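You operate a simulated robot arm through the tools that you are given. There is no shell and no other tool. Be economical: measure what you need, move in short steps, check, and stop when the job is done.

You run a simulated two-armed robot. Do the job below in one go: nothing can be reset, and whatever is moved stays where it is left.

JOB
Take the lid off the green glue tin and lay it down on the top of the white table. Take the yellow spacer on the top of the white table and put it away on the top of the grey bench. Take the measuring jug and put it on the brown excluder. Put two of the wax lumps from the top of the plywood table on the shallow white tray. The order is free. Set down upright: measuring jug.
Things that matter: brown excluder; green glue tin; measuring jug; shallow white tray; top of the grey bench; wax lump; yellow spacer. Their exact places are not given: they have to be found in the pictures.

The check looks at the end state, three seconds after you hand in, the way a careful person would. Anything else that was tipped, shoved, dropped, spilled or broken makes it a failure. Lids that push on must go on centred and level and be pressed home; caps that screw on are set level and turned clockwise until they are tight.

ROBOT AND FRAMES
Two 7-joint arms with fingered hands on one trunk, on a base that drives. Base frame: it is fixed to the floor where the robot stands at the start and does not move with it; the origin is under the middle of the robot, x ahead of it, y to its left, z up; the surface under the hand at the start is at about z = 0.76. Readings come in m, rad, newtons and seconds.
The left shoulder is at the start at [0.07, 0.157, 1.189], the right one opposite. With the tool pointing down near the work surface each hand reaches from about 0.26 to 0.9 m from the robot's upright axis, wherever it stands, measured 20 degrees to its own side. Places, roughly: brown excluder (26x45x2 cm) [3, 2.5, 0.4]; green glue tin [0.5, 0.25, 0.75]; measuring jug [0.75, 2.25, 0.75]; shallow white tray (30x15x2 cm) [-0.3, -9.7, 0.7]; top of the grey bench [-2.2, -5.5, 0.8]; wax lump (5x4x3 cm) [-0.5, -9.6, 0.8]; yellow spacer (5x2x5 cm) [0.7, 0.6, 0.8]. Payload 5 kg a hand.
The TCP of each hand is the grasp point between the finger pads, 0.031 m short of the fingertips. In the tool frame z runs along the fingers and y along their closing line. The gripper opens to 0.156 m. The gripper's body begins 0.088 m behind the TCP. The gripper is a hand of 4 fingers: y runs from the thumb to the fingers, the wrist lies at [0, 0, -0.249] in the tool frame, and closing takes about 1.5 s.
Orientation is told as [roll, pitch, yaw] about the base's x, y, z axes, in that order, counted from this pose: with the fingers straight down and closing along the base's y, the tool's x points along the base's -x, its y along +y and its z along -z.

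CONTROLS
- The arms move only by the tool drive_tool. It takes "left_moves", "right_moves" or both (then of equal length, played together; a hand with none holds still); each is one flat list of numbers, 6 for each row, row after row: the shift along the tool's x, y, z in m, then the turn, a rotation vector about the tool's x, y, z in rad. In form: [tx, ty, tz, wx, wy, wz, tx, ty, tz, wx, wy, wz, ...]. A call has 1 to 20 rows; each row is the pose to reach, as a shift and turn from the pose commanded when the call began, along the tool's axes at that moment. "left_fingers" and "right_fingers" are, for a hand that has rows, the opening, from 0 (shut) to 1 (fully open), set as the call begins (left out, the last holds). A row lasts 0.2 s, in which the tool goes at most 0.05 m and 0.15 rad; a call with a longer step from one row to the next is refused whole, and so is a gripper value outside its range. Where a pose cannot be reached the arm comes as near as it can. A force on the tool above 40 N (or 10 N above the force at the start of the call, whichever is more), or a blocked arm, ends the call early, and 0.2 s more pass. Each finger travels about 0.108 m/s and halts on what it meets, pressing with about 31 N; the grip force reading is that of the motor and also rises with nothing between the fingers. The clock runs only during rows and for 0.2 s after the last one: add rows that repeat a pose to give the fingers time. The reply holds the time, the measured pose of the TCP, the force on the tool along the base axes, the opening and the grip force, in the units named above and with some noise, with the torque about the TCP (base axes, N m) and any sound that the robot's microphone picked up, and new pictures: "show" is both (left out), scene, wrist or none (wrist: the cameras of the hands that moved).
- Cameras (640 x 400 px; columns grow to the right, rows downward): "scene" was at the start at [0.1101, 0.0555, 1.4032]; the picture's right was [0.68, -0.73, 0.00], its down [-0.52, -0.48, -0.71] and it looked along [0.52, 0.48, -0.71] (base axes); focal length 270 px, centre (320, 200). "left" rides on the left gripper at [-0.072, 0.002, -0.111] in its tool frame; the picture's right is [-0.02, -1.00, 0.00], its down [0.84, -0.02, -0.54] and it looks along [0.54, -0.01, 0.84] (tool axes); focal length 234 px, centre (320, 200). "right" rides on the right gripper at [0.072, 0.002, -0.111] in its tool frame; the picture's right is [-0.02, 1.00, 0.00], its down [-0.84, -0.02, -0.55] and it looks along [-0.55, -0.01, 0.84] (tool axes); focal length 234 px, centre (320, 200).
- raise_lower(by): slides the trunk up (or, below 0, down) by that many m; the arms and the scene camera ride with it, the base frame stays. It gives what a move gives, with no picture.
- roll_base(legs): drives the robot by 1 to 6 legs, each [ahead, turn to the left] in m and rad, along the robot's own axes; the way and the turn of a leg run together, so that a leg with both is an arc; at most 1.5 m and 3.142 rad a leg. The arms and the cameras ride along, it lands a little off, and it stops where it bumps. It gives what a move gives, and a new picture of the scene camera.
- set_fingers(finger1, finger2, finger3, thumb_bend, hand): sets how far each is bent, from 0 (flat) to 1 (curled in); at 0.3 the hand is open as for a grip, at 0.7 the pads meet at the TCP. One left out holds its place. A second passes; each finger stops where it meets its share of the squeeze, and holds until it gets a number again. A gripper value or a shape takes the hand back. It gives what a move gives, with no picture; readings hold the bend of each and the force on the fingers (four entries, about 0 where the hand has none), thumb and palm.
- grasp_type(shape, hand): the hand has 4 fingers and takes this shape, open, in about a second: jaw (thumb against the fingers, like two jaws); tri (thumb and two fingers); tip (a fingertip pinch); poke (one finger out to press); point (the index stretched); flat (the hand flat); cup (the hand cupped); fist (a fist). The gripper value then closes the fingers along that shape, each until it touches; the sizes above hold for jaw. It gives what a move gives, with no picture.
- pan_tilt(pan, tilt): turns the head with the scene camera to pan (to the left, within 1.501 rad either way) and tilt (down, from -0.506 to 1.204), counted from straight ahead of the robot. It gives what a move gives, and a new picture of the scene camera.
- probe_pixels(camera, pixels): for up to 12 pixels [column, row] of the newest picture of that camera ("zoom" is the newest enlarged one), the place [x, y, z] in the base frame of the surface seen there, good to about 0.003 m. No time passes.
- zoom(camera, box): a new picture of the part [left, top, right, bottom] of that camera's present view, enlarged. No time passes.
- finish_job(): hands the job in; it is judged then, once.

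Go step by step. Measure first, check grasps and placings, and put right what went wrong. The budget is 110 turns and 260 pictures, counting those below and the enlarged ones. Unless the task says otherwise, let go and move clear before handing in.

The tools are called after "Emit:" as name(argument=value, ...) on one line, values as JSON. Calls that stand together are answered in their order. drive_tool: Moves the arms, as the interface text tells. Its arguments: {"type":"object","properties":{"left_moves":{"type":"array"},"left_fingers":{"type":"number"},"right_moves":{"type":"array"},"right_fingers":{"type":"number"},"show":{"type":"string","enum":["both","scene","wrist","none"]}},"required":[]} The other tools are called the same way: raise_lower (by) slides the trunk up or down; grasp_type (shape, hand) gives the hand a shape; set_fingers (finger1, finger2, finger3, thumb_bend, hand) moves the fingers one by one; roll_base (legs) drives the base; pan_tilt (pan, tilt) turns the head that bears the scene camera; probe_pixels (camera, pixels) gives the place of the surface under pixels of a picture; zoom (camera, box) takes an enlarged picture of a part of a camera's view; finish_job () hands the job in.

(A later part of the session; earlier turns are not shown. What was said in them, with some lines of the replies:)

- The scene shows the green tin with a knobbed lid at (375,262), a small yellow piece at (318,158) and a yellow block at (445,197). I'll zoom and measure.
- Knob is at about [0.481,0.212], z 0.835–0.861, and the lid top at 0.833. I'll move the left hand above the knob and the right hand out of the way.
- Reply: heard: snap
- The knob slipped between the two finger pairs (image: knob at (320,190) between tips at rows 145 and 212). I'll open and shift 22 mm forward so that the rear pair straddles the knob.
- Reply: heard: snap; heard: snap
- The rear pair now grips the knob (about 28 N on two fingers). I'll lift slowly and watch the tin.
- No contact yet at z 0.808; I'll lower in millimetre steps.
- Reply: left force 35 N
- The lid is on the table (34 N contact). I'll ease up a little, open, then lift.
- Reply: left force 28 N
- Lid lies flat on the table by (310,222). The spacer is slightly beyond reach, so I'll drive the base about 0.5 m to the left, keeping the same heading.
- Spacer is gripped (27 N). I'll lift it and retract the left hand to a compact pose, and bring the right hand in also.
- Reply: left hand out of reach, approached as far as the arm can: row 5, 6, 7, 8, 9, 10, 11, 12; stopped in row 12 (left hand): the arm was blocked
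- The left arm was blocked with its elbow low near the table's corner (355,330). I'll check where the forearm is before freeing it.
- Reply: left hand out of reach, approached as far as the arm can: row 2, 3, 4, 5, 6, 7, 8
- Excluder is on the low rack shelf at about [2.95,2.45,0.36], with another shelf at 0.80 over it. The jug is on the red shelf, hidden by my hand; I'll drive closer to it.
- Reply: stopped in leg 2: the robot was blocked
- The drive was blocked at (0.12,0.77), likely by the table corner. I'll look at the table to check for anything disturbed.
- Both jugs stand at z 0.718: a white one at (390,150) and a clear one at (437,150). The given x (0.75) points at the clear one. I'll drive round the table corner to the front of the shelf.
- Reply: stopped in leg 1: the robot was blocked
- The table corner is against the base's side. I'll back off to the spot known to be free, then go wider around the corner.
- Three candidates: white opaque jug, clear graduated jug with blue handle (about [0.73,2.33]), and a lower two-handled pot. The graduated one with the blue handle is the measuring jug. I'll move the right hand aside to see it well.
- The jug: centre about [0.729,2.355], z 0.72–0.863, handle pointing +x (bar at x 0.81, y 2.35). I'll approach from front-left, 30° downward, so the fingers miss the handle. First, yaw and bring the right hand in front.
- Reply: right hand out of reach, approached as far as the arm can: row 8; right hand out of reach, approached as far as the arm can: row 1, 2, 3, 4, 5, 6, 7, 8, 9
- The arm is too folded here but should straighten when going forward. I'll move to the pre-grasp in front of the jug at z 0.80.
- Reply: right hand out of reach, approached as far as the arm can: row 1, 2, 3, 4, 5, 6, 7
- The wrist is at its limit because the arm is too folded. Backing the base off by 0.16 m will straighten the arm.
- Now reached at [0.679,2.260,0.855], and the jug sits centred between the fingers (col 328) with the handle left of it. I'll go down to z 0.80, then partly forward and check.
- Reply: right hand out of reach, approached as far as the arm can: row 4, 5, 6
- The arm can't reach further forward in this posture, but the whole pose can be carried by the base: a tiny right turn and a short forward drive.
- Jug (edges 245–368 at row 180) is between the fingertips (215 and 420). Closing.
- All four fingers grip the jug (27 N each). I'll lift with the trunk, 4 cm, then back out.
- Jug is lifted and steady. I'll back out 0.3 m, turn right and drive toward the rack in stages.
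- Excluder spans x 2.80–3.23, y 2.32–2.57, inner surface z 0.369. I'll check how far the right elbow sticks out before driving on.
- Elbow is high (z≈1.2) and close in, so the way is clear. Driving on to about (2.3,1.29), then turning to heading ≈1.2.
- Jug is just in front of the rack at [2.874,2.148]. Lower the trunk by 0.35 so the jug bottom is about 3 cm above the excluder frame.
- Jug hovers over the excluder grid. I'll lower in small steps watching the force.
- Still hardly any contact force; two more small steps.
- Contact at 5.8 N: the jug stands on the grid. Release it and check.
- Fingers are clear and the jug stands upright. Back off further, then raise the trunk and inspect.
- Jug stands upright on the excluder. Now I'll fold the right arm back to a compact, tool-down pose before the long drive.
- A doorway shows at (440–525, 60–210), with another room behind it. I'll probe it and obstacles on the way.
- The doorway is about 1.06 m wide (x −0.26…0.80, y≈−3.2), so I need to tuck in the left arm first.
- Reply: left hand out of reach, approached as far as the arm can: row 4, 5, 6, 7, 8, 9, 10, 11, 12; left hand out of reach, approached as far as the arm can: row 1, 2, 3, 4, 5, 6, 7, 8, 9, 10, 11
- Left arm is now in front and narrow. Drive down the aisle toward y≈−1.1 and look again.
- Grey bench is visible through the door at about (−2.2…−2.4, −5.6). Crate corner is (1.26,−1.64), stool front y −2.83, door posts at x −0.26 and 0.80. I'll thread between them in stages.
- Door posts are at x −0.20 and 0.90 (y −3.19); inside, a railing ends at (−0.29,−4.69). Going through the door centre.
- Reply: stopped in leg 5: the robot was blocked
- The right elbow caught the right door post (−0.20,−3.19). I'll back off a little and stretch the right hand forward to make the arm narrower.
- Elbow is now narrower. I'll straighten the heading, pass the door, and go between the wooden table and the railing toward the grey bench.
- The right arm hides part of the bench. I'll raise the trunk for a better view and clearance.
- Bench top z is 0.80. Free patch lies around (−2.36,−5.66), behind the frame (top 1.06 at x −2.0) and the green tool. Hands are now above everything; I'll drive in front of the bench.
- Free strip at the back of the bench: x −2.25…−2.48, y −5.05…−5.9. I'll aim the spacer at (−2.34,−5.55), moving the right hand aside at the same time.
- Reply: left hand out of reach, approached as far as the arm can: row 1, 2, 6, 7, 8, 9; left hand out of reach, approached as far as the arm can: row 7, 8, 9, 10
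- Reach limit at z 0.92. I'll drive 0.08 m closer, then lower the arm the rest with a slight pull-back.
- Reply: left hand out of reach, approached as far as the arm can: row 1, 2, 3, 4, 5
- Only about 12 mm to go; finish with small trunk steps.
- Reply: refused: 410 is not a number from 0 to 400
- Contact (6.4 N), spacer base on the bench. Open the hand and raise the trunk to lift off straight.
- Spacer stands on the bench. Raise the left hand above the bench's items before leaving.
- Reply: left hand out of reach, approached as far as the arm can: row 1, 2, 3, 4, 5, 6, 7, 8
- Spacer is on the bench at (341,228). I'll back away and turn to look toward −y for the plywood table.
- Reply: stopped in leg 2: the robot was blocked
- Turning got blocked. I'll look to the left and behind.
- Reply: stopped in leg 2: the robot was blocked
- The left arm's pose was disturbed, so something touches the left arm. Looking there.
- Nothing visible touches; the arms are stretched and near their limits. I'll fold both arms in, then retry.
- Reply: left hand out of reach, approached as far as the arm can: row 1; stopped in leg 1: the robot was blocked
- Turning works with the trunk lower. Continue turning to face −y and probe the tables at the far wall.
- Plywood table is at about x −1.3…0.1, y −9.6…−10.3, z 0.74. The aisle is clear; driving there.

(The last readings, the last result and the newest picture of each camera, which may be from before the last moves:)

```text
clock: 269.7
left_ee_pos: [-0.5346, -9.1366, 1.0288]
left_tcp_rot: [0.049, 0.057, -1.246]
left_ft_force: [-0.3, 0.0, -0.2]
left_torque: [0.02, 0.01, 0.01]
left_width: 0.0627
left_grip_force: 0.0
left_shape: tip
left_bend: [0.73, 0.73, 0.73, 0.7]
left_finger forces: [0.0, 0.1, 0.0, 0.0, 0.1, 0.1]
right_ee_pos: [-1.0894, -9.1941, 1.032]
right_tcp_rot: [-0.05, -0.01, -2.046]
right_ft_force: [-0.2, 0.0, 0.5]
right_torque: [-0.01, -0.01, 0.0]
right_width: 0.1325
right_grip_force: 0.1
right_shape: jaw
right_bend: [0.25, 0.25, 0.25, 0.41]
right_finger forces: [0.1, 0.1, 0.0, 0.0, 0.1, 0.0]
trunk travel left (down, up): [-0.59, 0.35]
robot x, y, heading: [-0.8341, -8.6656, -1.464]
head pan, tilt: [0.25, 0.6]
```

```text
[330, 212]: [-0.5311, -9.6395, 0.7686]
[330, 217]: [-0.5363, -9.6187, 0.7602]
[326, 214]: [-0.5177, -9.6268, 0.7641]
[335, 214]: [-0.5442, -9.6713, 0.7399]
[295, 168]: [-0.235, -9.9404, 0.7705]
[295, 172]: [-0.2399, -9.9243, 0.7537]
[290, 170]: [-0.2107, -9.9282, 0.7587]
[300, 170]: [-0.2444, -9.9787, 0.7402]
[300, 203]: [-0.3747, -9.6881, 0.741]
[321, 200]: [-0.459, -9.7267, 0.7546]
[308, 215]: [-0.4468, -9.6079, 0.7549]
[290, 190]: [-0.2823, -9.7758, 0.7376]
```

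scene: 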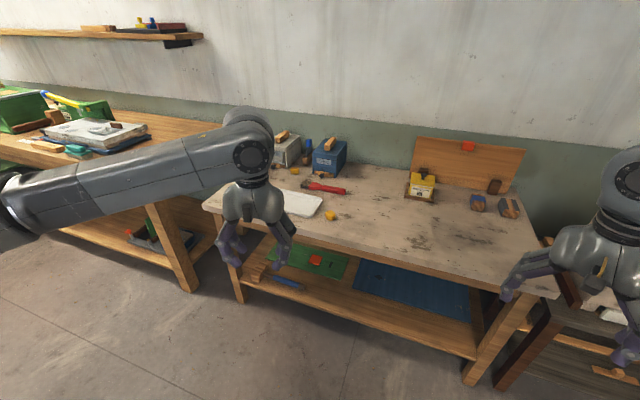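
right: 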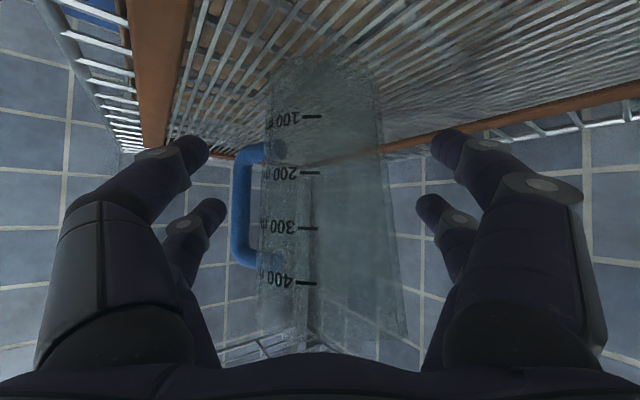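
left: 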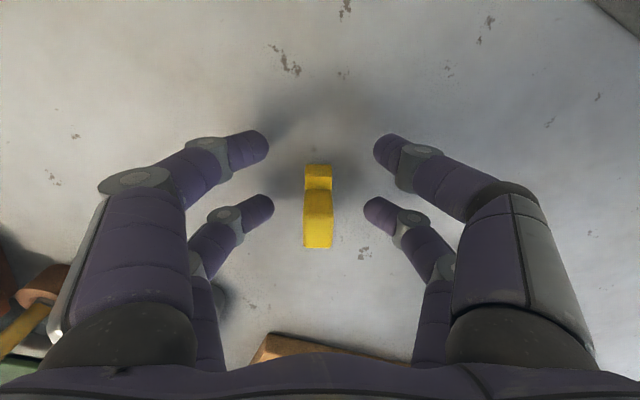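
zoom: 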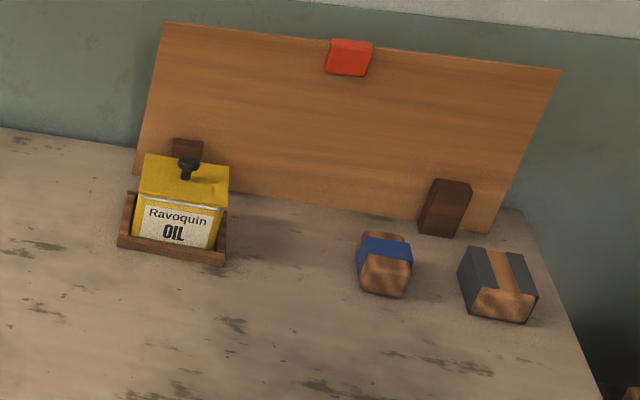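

Wax lumps: A at [−0.531,−9.635], B at [−0.233,−9.94] (tops 0.77). The tray (floor 0.741, rim 0.755) is around [−0.30,−9.69]. Driving to about (−0.5,−9.13), facing −y.

Emit:
roll_base(legs=[[0, 0.5], [0.57, 0], [0, -0.6]])

Emit:
raise_lower(by=0.15)

Emit:
pan_tilt(pan=0.1, tilt=0.85)

```text
clock: 276.0
left_ee_pos: [-0.2397, -9.6238, 1.027]
left_tcp_rot: [0.046, 0.056, -1.325]
left_ft_force: [0.4, -0.2, 0.0]
left_torque: [0.03, 0.01, -0.03]
left_width: 0.0628
left_grip_force: 0.2
left_shape: tip
left_bend: [0.73, 0.73, 0.73, 0.7]
left_finger forces: [0.0, 0.1, 0.0, 0.1, 0.0, 0.0]
right_ee_pos: [-0.7978, -9.6377, 1.0327]
right_tcp_rot: [-0.051, -0.011, -2.124]
right_ft_force: [0.2, -0.2, -0.2]
right_torque: [-0.02, 0.02, 0.01]
right_width: 0.1325
right_grip_force: 0.1
right_shape: jaw
right_bend: [0.25, 0.25, 0.25, 0.41]
right_finger forces: [0.0, 0.0, 0.0, 0.0, 0.0, 0.1]
trunk travel left (down, up): [-0.59, 0.35]
robot x, y, heading: [-0.5016, -9.1283, -1.54]
head pan, tilt: [0.25, 0.6]
```

scene: 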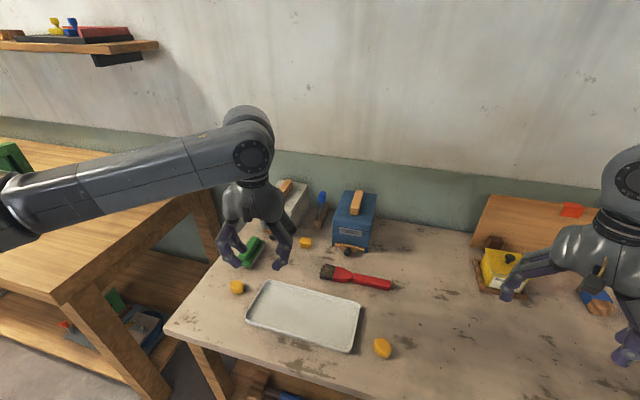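

```text
clock: 277.8
left_ee_pos: [-0.2401, -9.6232, 1.1775]
left_tcp_rot: [0.046, 0.058, -1.323]
left_ft_force: [0.5, -0.1, 0.6]
left_torque: [-0.02, 0.02, 0.02]
left_width: 0.0626
left_grip_force: 0.0
left_shape: tip
left_bend: [0.73, 0.73, 0.73, 0.7]
left_finger forces: [0.0, 0.1, 0.0, 0.0, 0.0, 0.1]
right_ee_pos: [-0.7974, -9.6378, 1.1811]
right_tcp_rot: [-0.051, -0.01, -2.124]
right_ft_force: [0.4, -0.3, 0.1]
right_torque: [-0.02, 0.0, -0.01]
right_width: 0.1324
right_grip_force: 0.1
right_shape: jaw
right_bend: [0.25, 0.25, 0.25, 0.41]
right_finger forces: [0.0, 0.1, 0.0, 0.0, 0.0, 0.1]
trunk travel left (down, up): [-0.74, 0.2]
robot x, y, heading: [-0.5017, -9.1295, -1.534]
head pan, tilt: [0.25, 0.6]
```

```text
clock: 278.5
left_ee_pos: [-0.2397, -9.6237, 1.1774]
left_tcp_rot: [0.047, 0.056, -1.322]
left_ft_force: [-0.6, -0.2, 0.4]
left_torque: [0.0, 0.04, -0.06]
left_width: 0.0626
left_grip_force: 0.0
left_shape: tip
left_bend: [0.73, 0.73, 0.73, 0.7]
left_finger forces: [0.0, 0.0, 0.0, 0.0, 0.1, 0.1]
right_ee_pos: [-0.797, -9.638, 1.1823]
right_tcp_rot: [-0.053, -0.009, -2.124]
right_ft_force: [0.9, 0.1, 0.2]
right_torque: [-0.02, 0.0, 0.0]
right_width: 0.1328
right_grip_force: 0.0
right_shape: jaw
right_bend: [0.25, 0.25, 0.25, 0.41]
right_finger forces: [0.0, 0.0, 0.0, 0.1, 0.1, 0.0]
trunk travel left (down, up): [-0.74, 0.2]
robot x, y, heading: [-0.5025, -9.1306, -1.537]
head pan, tilt: [0.099, 0.85]
5 turns are left
```

scene: 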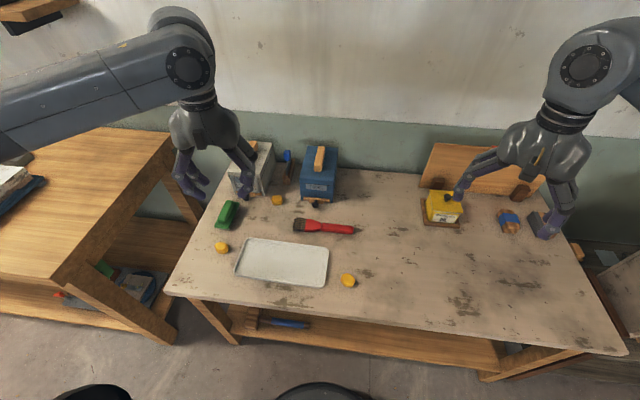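

Three lumps are visible: A (348,280), B (277,200), C (221,247). With few turns left I'll use both hands: right for A, left for C. I'll measure now and move both above their lumps.

Emit:
probe_pixels(camera="scene", pixels=[[348, 278], [342, 280], [354, 280], [348, 285], [221, 245], [215, 247], [227, 247], [221, 251], [245, 240], [328, 250], [322, 287], [236, 275]])

Emit:
zoom(camera="scene", box=[190, 210, 390, 310])

Emit:
drive_tool(left_moves=[-0.0118, 0.0118, 0.0277, 0.005, -0.006, 0, -0.0235, 0.0236, 0.0555, 0.009, -0.011, 0, -0.0353, 0.0354, 0.0832, 0.014, -0.017, 0, -0.047, 0.0472, 0.111, 0.019, -0.023, 0, -0.0588, 0.059, 0.1387, 0.024, -0.029, 0, -0.0706, 0.0707, 0.1664, 0.028, -0.034, 0, -0.0823, 0.0825, 0.1942, 0.033, -0.04, 0, -0.0941, 0.0943, 0.2219, 0.038, -0.046, 0, -0.1058, 0.1061, 0.2497, 0.042, -0.051, 0, -0.1176, 0.1179, 0.2774, 0.047, -0.057, 0, -0.1176, 0.1179, 0.2774, 0.047, -0.057, 0], right_moves=[0.0145, 0.0239, 0.0269, -0.005, 0.001, 0, 0.0291, 0.0478, 0.0538, -0.01, 0.002, 0, 0.0436, 0.0718, 0.0807, -0.016, 0.003, 0, 0.0581, 0.0957, 0.1076, -0.021, 0.004, 0, 0.0727, 0.1196, 0.1345, -0.026, 0.005, 0, 0.0872, 0.1435, 0.1613, -0.031, 0.006, 0, 0.1017, 0.1674, 0.1882, -0.036, 0.007, 0, 0.1162, 0.1914, 0.2151, -0.042, 0.008, 0, 0.1308, 0.2153, 0.242, -0.047, 0.009, 0, 0.1453, 0.2392, 0.2689, -0.052, 0.01, 0, 0.1453, 0.2392, 0.2689, -0.052, 0.01, 0], left_fingers=0.5, right_fingers=0.5)

```text
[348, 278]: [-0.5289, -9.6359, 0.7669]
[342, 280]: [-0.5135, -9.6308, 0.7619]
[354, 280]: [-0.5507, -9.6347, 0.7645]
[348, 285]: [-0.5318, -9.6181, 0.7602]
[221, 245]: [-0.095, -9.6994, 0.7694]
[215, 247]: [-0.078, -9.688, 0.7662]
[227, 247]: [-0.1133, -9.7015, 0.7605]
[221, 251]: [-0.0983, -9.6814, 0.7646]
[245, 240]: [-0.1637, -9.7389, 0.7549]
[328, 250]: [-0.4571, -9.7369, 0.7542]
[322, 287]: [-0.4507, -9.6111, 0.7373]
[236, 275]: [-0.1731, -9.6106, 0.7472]
```

```text
3.20 times, centred on (290, 260) of scene
```

zoom: 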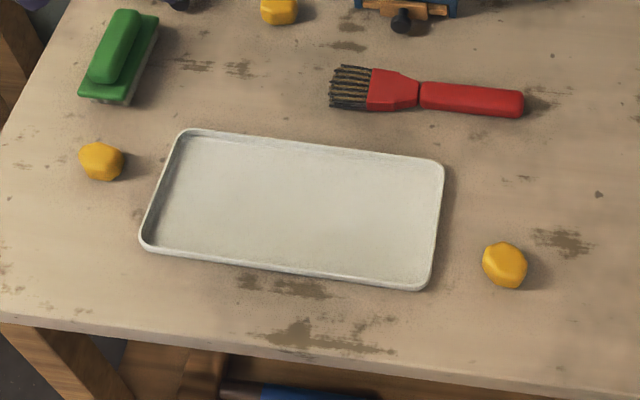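

```text
clock: 280.9
left_ee_pos: [-0.0884, -9.6907, 0.9]
left_tcp_rot: [-0.001, -0.002, -1.325]
left_ft_force: [0.3, -0.6, 0.1]
left_torque: [-0.03, -0.02, 0.0]
left_width: 0.0772
left_grip_force: 0.1
left_shape: tip
left_bend: [0.73, 0.73, 0.73, 0.7]
left_finger forces: [0.0, 0.0, 0.1, 0.0, 0.0, 0.0]
right_ee_pos: [-0.5309, -9.6351, 0.8994]
right_tcp_rot: [0.0, -0.001, -2.125]
right_ft_force: [0.3, 0.0, -0.2]
right_torque: [-0.01, -0.02, 0.0]
right_width: 0.0786
right_grip_force: 0.0
right_shape: jaw
right_bend: [0.73, 0.73, 0.73, 0.7]
right_finger forces: [0.0, 0.0, 0.0, 0.0, 0.1, 0.0]
trunk travel left (down, up): [-0.74, 0.2]
robot x, y, heading: [-0.5047, -9.1292, -1.537]
head pan, tilt: [0.099, 0.85]
4 turns are left
```

scene: 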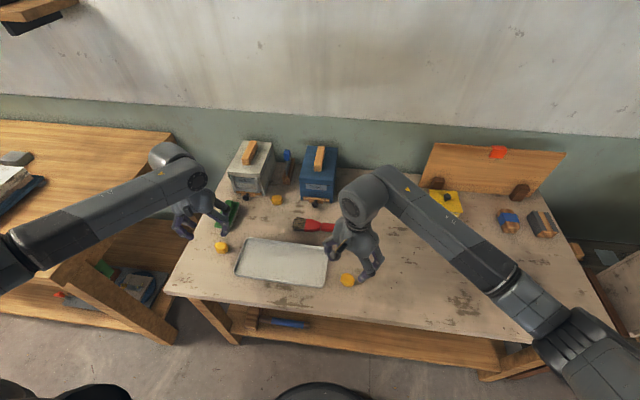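
right: 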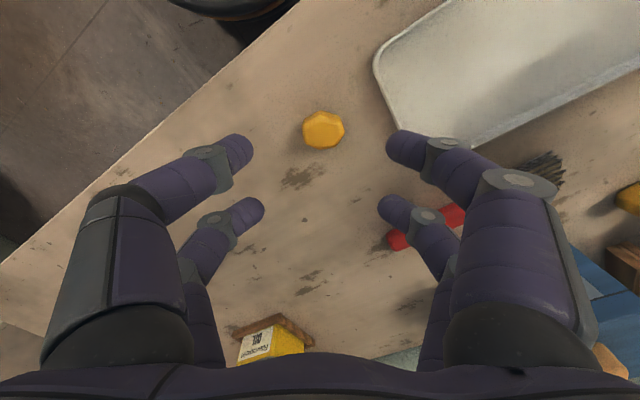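
left: 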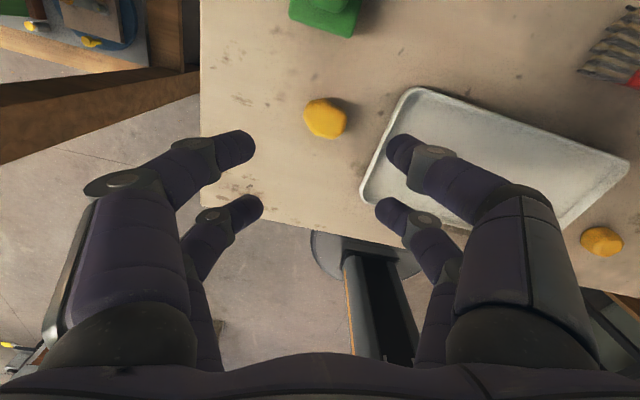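

Lump centres: A (−0.531,−9.637), C (−0.096,−9.70). I'll lower both hands with the near finger pair centred on each lump, close, and lift.

Emit:
drive_tool(left_moves=[-0.0144, -0.0049, 0.03, 0, 0, 0, -0.0287, -0.0097, 0.06, 0, 0, 0, -0.0287, -0.0097, 0.09, 0, 0, 0, -0.0287, -0.0097, 0.11, 0, 0, 0, -0.0287, -0.0097, 0.122, 0, 0, 0, -0.0287, -0.0097, 0.122, 0, 0, 0], right_moves=[-0.0115, 0.0004, 0.03, 0, 0, 0, -0.0229, 0.0008, 0.06, 0, 0, 0, -0.0229, 0.0008, 0.09, 0, 0, 0, -0.0229, 0.0008, 0.11, 0, 0, 0, -0.0229, 0.0008, 0.1214, 0, 0, 0, -0.0229, 0.0008, 0.1214, 0, 0, 0], left_fingers=0.5, right_fingers=0.5, show="wrist")

Emit:
drive_tool(left_moves=[0, 0, 0, 0, 0, 0, 0, 0, 0, 0, 0, 0, 0, 0, 0, 0, 0, 0, 0, 0, 0, 0, 0, 0, 0, 0, 0, 0, 0, 0, 0, 0, 0, 0, 0, 0, 0, 0, -0.02, 0, 0, 0, 0, 0, -0.05, 0, 0, 0, 0, 0, -0.08, 0, 0, 0, 0, 0, -0.11, 0, 0, 0], right_moves=[0, 0, 0, 0, 0, 0, 0, 0, 0, 0, 0, 0, 0, 0, 0, 0, 0, 0, 0, 0, 0, 0, 0, 0, 0, 0, 0, 0, 0, 0, 0, 0, 0, 0, 0, 0, 0, 0, -0.02, 0, 0, 0, 0, 0, -0.05, 0, 0, 0, 0, 0, -0.08, 0, 0, 0, 0, 0, -0.11, 0, 0, 0], left_fingers=0, right_fingers=0, show="both")

```text
clock: 282.3
left_ee_pos: [-0.0895, -9.72, 0.778]
left_tcp_rot: [0.0, 0.001, -1.324]
left_ft_force: [-0.5, 0.5, 0.0]
left_torque: [0.01, -0.01, 0.03]
left_width: 0.0775
left_grip_force: 0.2
left_shape: tip
left_bend: [0.73, 0.73, 0.73, 0.7]
left_finger forces: [0.1, 0.1, 0.0, 0.0, 0.1, 0.0]
right_ee_pos: [-0.5423, -9.6541, 0.7774]
right_tcp_rot: [-0.002, 0.001, -2.126]
right_ft_force: [-0.2, -0.6, -0.3]
right_torque: [0.01, 0.01, -0.01]
right_width: 0.0787
right_grip_force: 0.1
right_shape: jaw
right_bend: [0.73, 0.73, 0.73, 0.7]
right_finger forces: [0.0, 0.1, 0.0, 0.0, 0.0, 0.1]
trunk travel left (down, up): [-0.74, 0.2]
robot x, y, heading: [-0.5063, -9.1294, -1.541]
head pan, tilt: [0.099, 0.85]
```

right: 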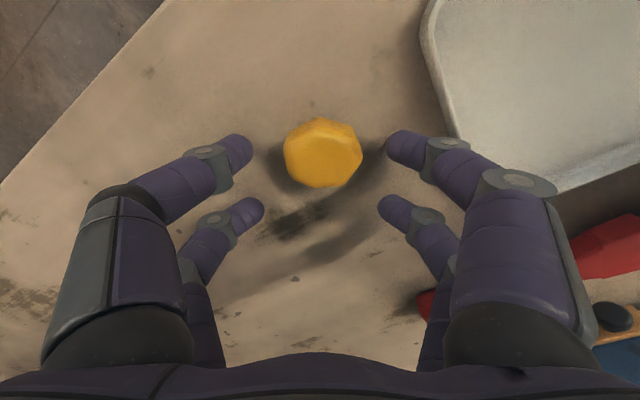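
left: 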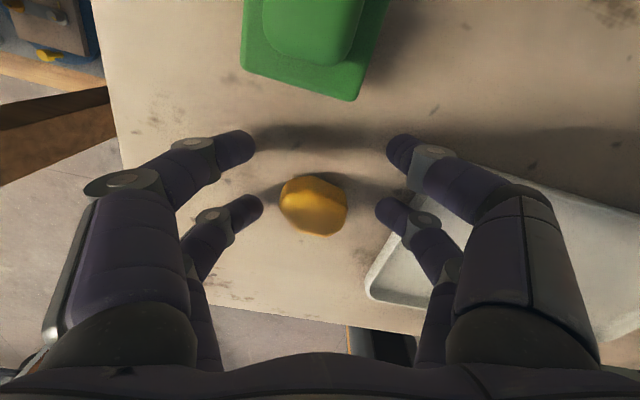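

```text
clock: 284.5
left_ee_pos: [-0.089, -9.7206, 0.8867]
left_tcp_rot: [0.0, 0.0, -1.325]
left_ft_force: [-0.5, 0.6, -0.3]
left_torque: [-0.02, 0.0, -0.02]
left_width: 0.0025
left_grip_force: 31.1
left_shape: tip
left_bend: [0.7, 0.74, 0.73, 0.7]
left_finger forces: [0.0, 24.3, 26.5, 0.0, 0.0, 0.0]
right_ee_pos: [-0.5419, -9.6534, 0.8891]
right_tcp_rot: [-0.003, -0.001, -2.124]
right_ft_force: [0.0, -0.4, 0.1]
right_torque: [-0.04, 0.03, 0.02]
right_width: 0.0209
right_grip_force: 31.5
right_shape: jaw
right_bend: [0.73, 0.7, 0.7, 0.7]
right_finger forces: [26.2, 0.1, 0.0, 0.1, 27.5, 0.0]
trunk travel left (down, up): [-0.74, 0.2]
robot x, y, heading: [-0.5045, -9.1308, -1.539]
head pan, tilt: [0.099, 0.85]
3 turns are left
```

scene: 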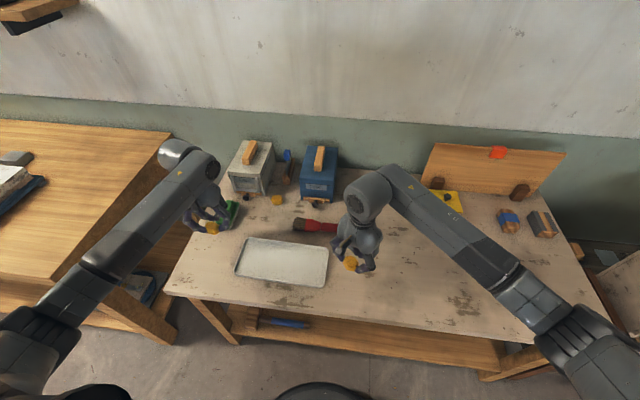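
right: 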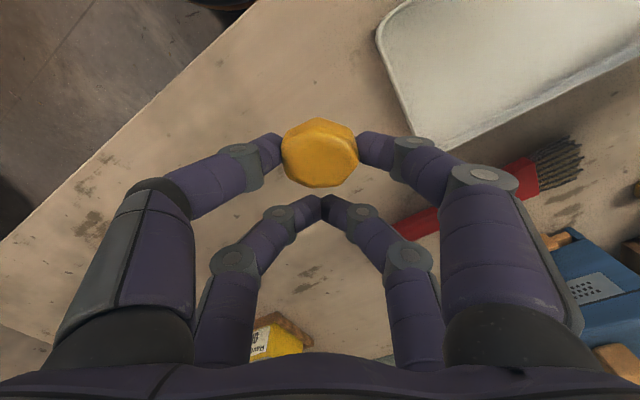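
left: 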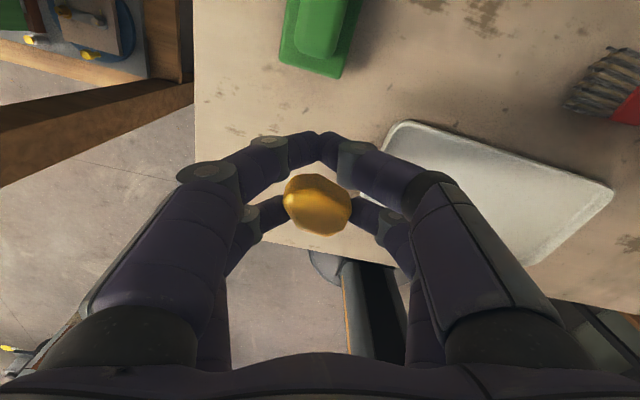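

Both lumps are held (24–27 N). Now place A in the right half of the tray with the right hand, withdraw, then C in the left half with the left hand.

Emit:
drive_tool(right_moves=[0.0148, 0.0366, 0, 0, 0, 0, 0.0295, 0.0732, 0, 0, 0, 0, 0.0443, 0.1098, 0, 0, 0, 0, 0.059, 0.1464, 0, 0, 0, 0, 0.059, 0.1464, 0.03, 0, 0, 0, 0.059, 0.1464, 0.06, 0, 0, 0, 0.059, 0.1464, 0.085, 0, 0, 0, 0.059, 0.1464, 0.098, 0, 0, 0, 0.059, 0.1464, 0.104, 0, 0, 0, 0.059, 0.1464, 0.104, 0, 0, 0], show="wrist")

Emit:
drive_tool(right_moves=[0, 0, 0, 0, 0, 0, 0, 0, 0, 0, 0, 0, 0, 0, 0, 0, 0, 0, 0, 0, 0, 0, 0, 0, 0, 0, -0.02, 0, 0, 0, 0, 0, -0.06, 0, 0, 0, 0, 0, -0.1, 0, 0, 0, 0, 0, -0.14, 0, 0, 0, -0.0148, -0.0366, -0.14, 0, 0, 0, -0.0295, -0.0732, -0.14, 0, 0, 0, -0.0443, -0.1098, -0.14, 0, 0, 0, -0.059, -0.1464, -0.14, 0, 0, 0], right_fingers=0.42, show="wrist")

Emit:
drive_tool(left_moves=[0.0188, -0.0351, 0, 0, 0, 0, 0.0375, -0.0703, 0, 0, 0, 0, 0.0563, -0.1054, 0, 0, 0, 0, 0.075, -0.1405, 0, 0, 0, 0, 0.075, -0.1405, 0.03, 0, 0, 0, 0.075, -0.1405, 0.06, 0, 0, 0, 0.075, -0.1405, 0.085, 0, 0, 0, 0.075, -0.1405, 0.097, 0, 0, 0, 0.075, -0.1405, 0.1017, 0, 0, 0, 0.075, -0.1405, 0.1017, 0, 0, 0], show="wrist")

Emit:
drive_tool(left_moves=[0, 0, 0, 0, 0, 0, 0, 0, 0, 0, 0, 0, 0, 0, 0, 0, 0, 0, 0, 0, 0, 0, 0, 0, 0, 0, -0.02, 0, 0, 0, 0, 0, -0.06, 0, 0, 0, 0, 0, -0.1, 0, 0, 0, 0, 0, -0.14, 0, 0, 0, -0.02, 0.035, -0.15, 0, 0, 0, -0.04, 0.07, -0.15, 0, 0, 0, -0.06, 0.105, -0.15, 0, 0, 0], left_fingers=0.42, show="scene")

Emit:
zoom(camera="scene", box=[190, 190, 390, 310])

```text
clock: 286.7
left_ee_pos: [-0.0885, -9.7224, 0.8869]
left_tcp_rot: [0.001, 0.0, -1.325]
left_ft_force: [0.3, 0.4, -0.2]
left_torque: [0.03, 0.0, -0.04]
left_width: 0.0025
left_grip_force: 31.8
left_shape: tip
left_bend: [0.7, 0.74, 0.73, 0.7]
left_finger forces: [0.1, 24.3, 26.4, 0.0, 0.0, 0.0]
right_ee_pos: [-0.386, -9.6812, 0.7842]
right_tcp_rot: [-0.002, 0.0, -2.126]
right_ft_force: [0.6, 0.0, -0.2]
right_torque: [-0.01, 0.02, -0.02]
right_width: 0.021
right_grip_force: 31.3
right_shape: jaw
right_bend: [0.74, 0.7, 0.7, 0.7]
right_finger forces: [26.3, 0.1, 0.0, 0.0, 27.5, 0.0]
trunk travel left (down, up): [-0.74, 0.2]
robot x, y, heading: [-0.5052, -9.128, -1.537]
head pan, tilt: [0.099, 0.85]
```

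right: 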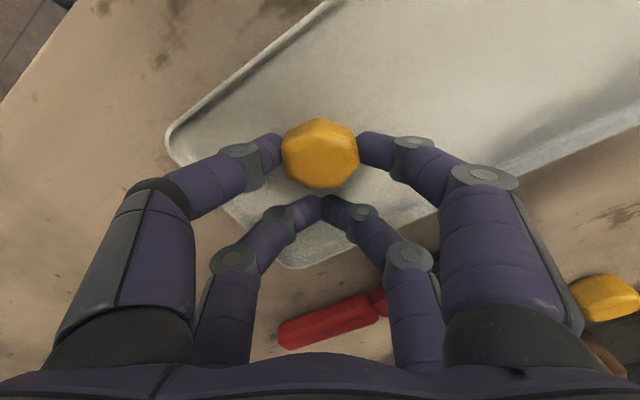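

```text
clock: 289.3
left_ee_pos: [-0.0897, -9.7209, 0.889]
left_tcp_rot: [0.002, -0.002, -1.324]
left_ft_force: [-1.7, -0.1, -0.8]
left_torque: [-0.02, -0.03, 0.02]
left_width: 0.0025
left_grip_force: 30.9
left_shape: tip
left_bend: [0.7, 0.74, 0.73, 0.7]
left_finger forces: [0.1, 24.3, 26.4, 0.0, 0.1, 0.1]
right_ee_pos: [-0.5451, -9.6515, 0.9249]
right_tcp_rot: [-0.001, 0.0, -2.124]
right_ft_force: [-0.4, -0.2, 0.2]
right_torque: [0.01, -0.05, -0.01]
right_width: 0.065
right_grip_force: 0.1
right_shape: jaw
right_bend: [0.73, 0.73, 0.73, 0.7]
right_finger forces: [0.0, 0.0, 0.1, 0.0, 0.0, 0.0]
trunk travel left (down, up): [-0.74, 0.2]
robot x, y, heading: [-0.5078, -9.1308, -1.541]
head pan, tilt: [0.099, 0.85]
```

right: 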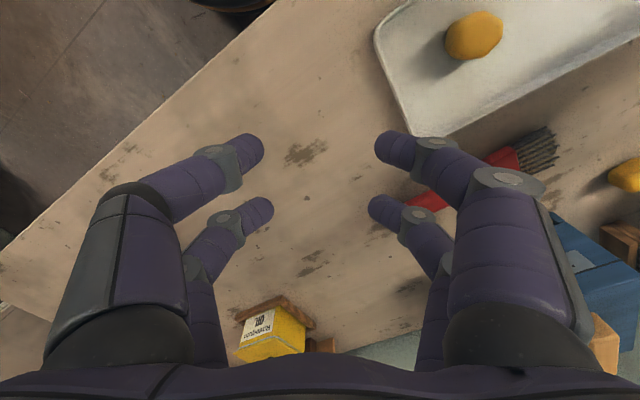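

```text
clock: 291.5
left_ee_pos: [-0.2441, -9.6823, 0.7868]
left_tcp_rot: [0.001, 0.001, -1.324]
left_ft_force: [-0.1, 0.0, -0.6]
left_torque: [0.0, -0.01, 0.0]
left_width: 0.0026
left_grip_force: 31.3
left_shape: tip
left_bend: [0.7, 0.74, 0.74, 0.7]
left_finger forces: [0.0, 24.3, 26.3, 0.1, 0.0, 0.0]
right_ee_pos: [-0.5442, -9.6525, 0.9233]
right_tcp_rot: [-0.002, -0.001, -2.123]
right_ft_force: [0.2, 0.0, 0.3]
right_torque: [0.0, 0.05, 0.01]
right_width: 0.0651
right_grip_force: 0.1
right_shape: jaw
right_bend: [0.73, 0.73, 0.73, 0.7]
right_finger forces: [0.1, 0.0, 0.1, 0.1, 0.1, 0.0]
trunk travel left (down, up): [-0.74, 0.2]
robot x, y, heading: [-0.5042, -9.128, -1.538]
head pan, tilt: [0.099, 0.85]
```

left: 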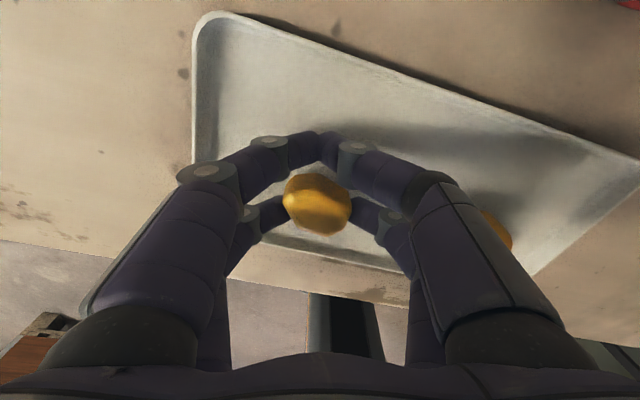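

```text
clock: 293.9
left_ee_pos: [-0.1281, -9.7149, 0.936]
left_tcp_rot: [-0.004, -0.001, -1.328]
left_ft_force: [0.6, 0.6, -0.1]
left_torque: [0.0, 0.06, -0.02]
left_width: 0.0652
left_grip_force: 0.1
left_shape: tip
left_bend: [0.73, 0.73, 0.73, 0.7]
left_finger forces: [0.0, 0.1, 0.0, 0.0, 0.0, 0.1]
right_ee_pos: [-0.5445, -9.6518, 0.9246]
right_tcp_rot: [-0.002, 0.0, -2.125]
right_ft_force: [0.0, -0.5, -0.2]
right_torque: [0.03, -0.03, -0.03]
right_width: 0.0651
right_grip_force: 0.0
right_shape: jaw
right_bend: [0.73, 0.73, 0.73, 0.7]
right_finger forces: [0.0, 0.0, 0.0, 0.0, 0.1, 0.1]
trunk travel left (down, up): [-0.74, 0.2]
robot x, y, heading: [-0.5047, -9.1335, -1.539]
head pan, tilt: [0.099, 0.85]
```

scene: 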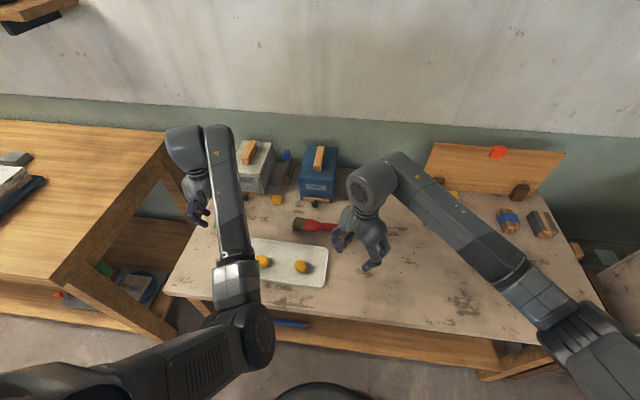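

```text
3.20 times, centred on (290, 250) of scene
2 turns are left
```

zoom: 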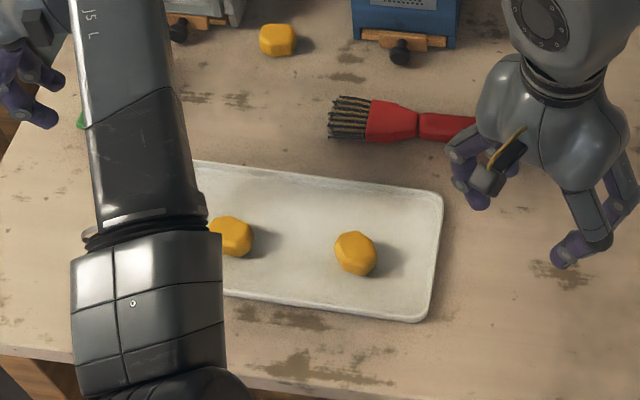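

Both lumps now lie in the tray at zoom (232,235) and (355,253), the tray has not moved, and both hands are empty and clear, so I'm handing in.

Emit:
finish_job()

```text
The job is handed in.
```

I finished all four parts and handed the job in:
- **Lid:** it is off the glue tin and lies flat on the white table.
- **Spacer:** it stands upright on the grey bench.
- **Measuring jug:** it stands upright on the brown excluder.
- **Wax lumps:** two of them are in the shallow white tray.

While driving, the base or an arm was stopped a few times: at the white table's corner, at a door post, and while turning by the grey bench, where I never found the cause. I saw nothing moved or tipped. I measured the table and tin again after the first stop, but only looked over the other spots.
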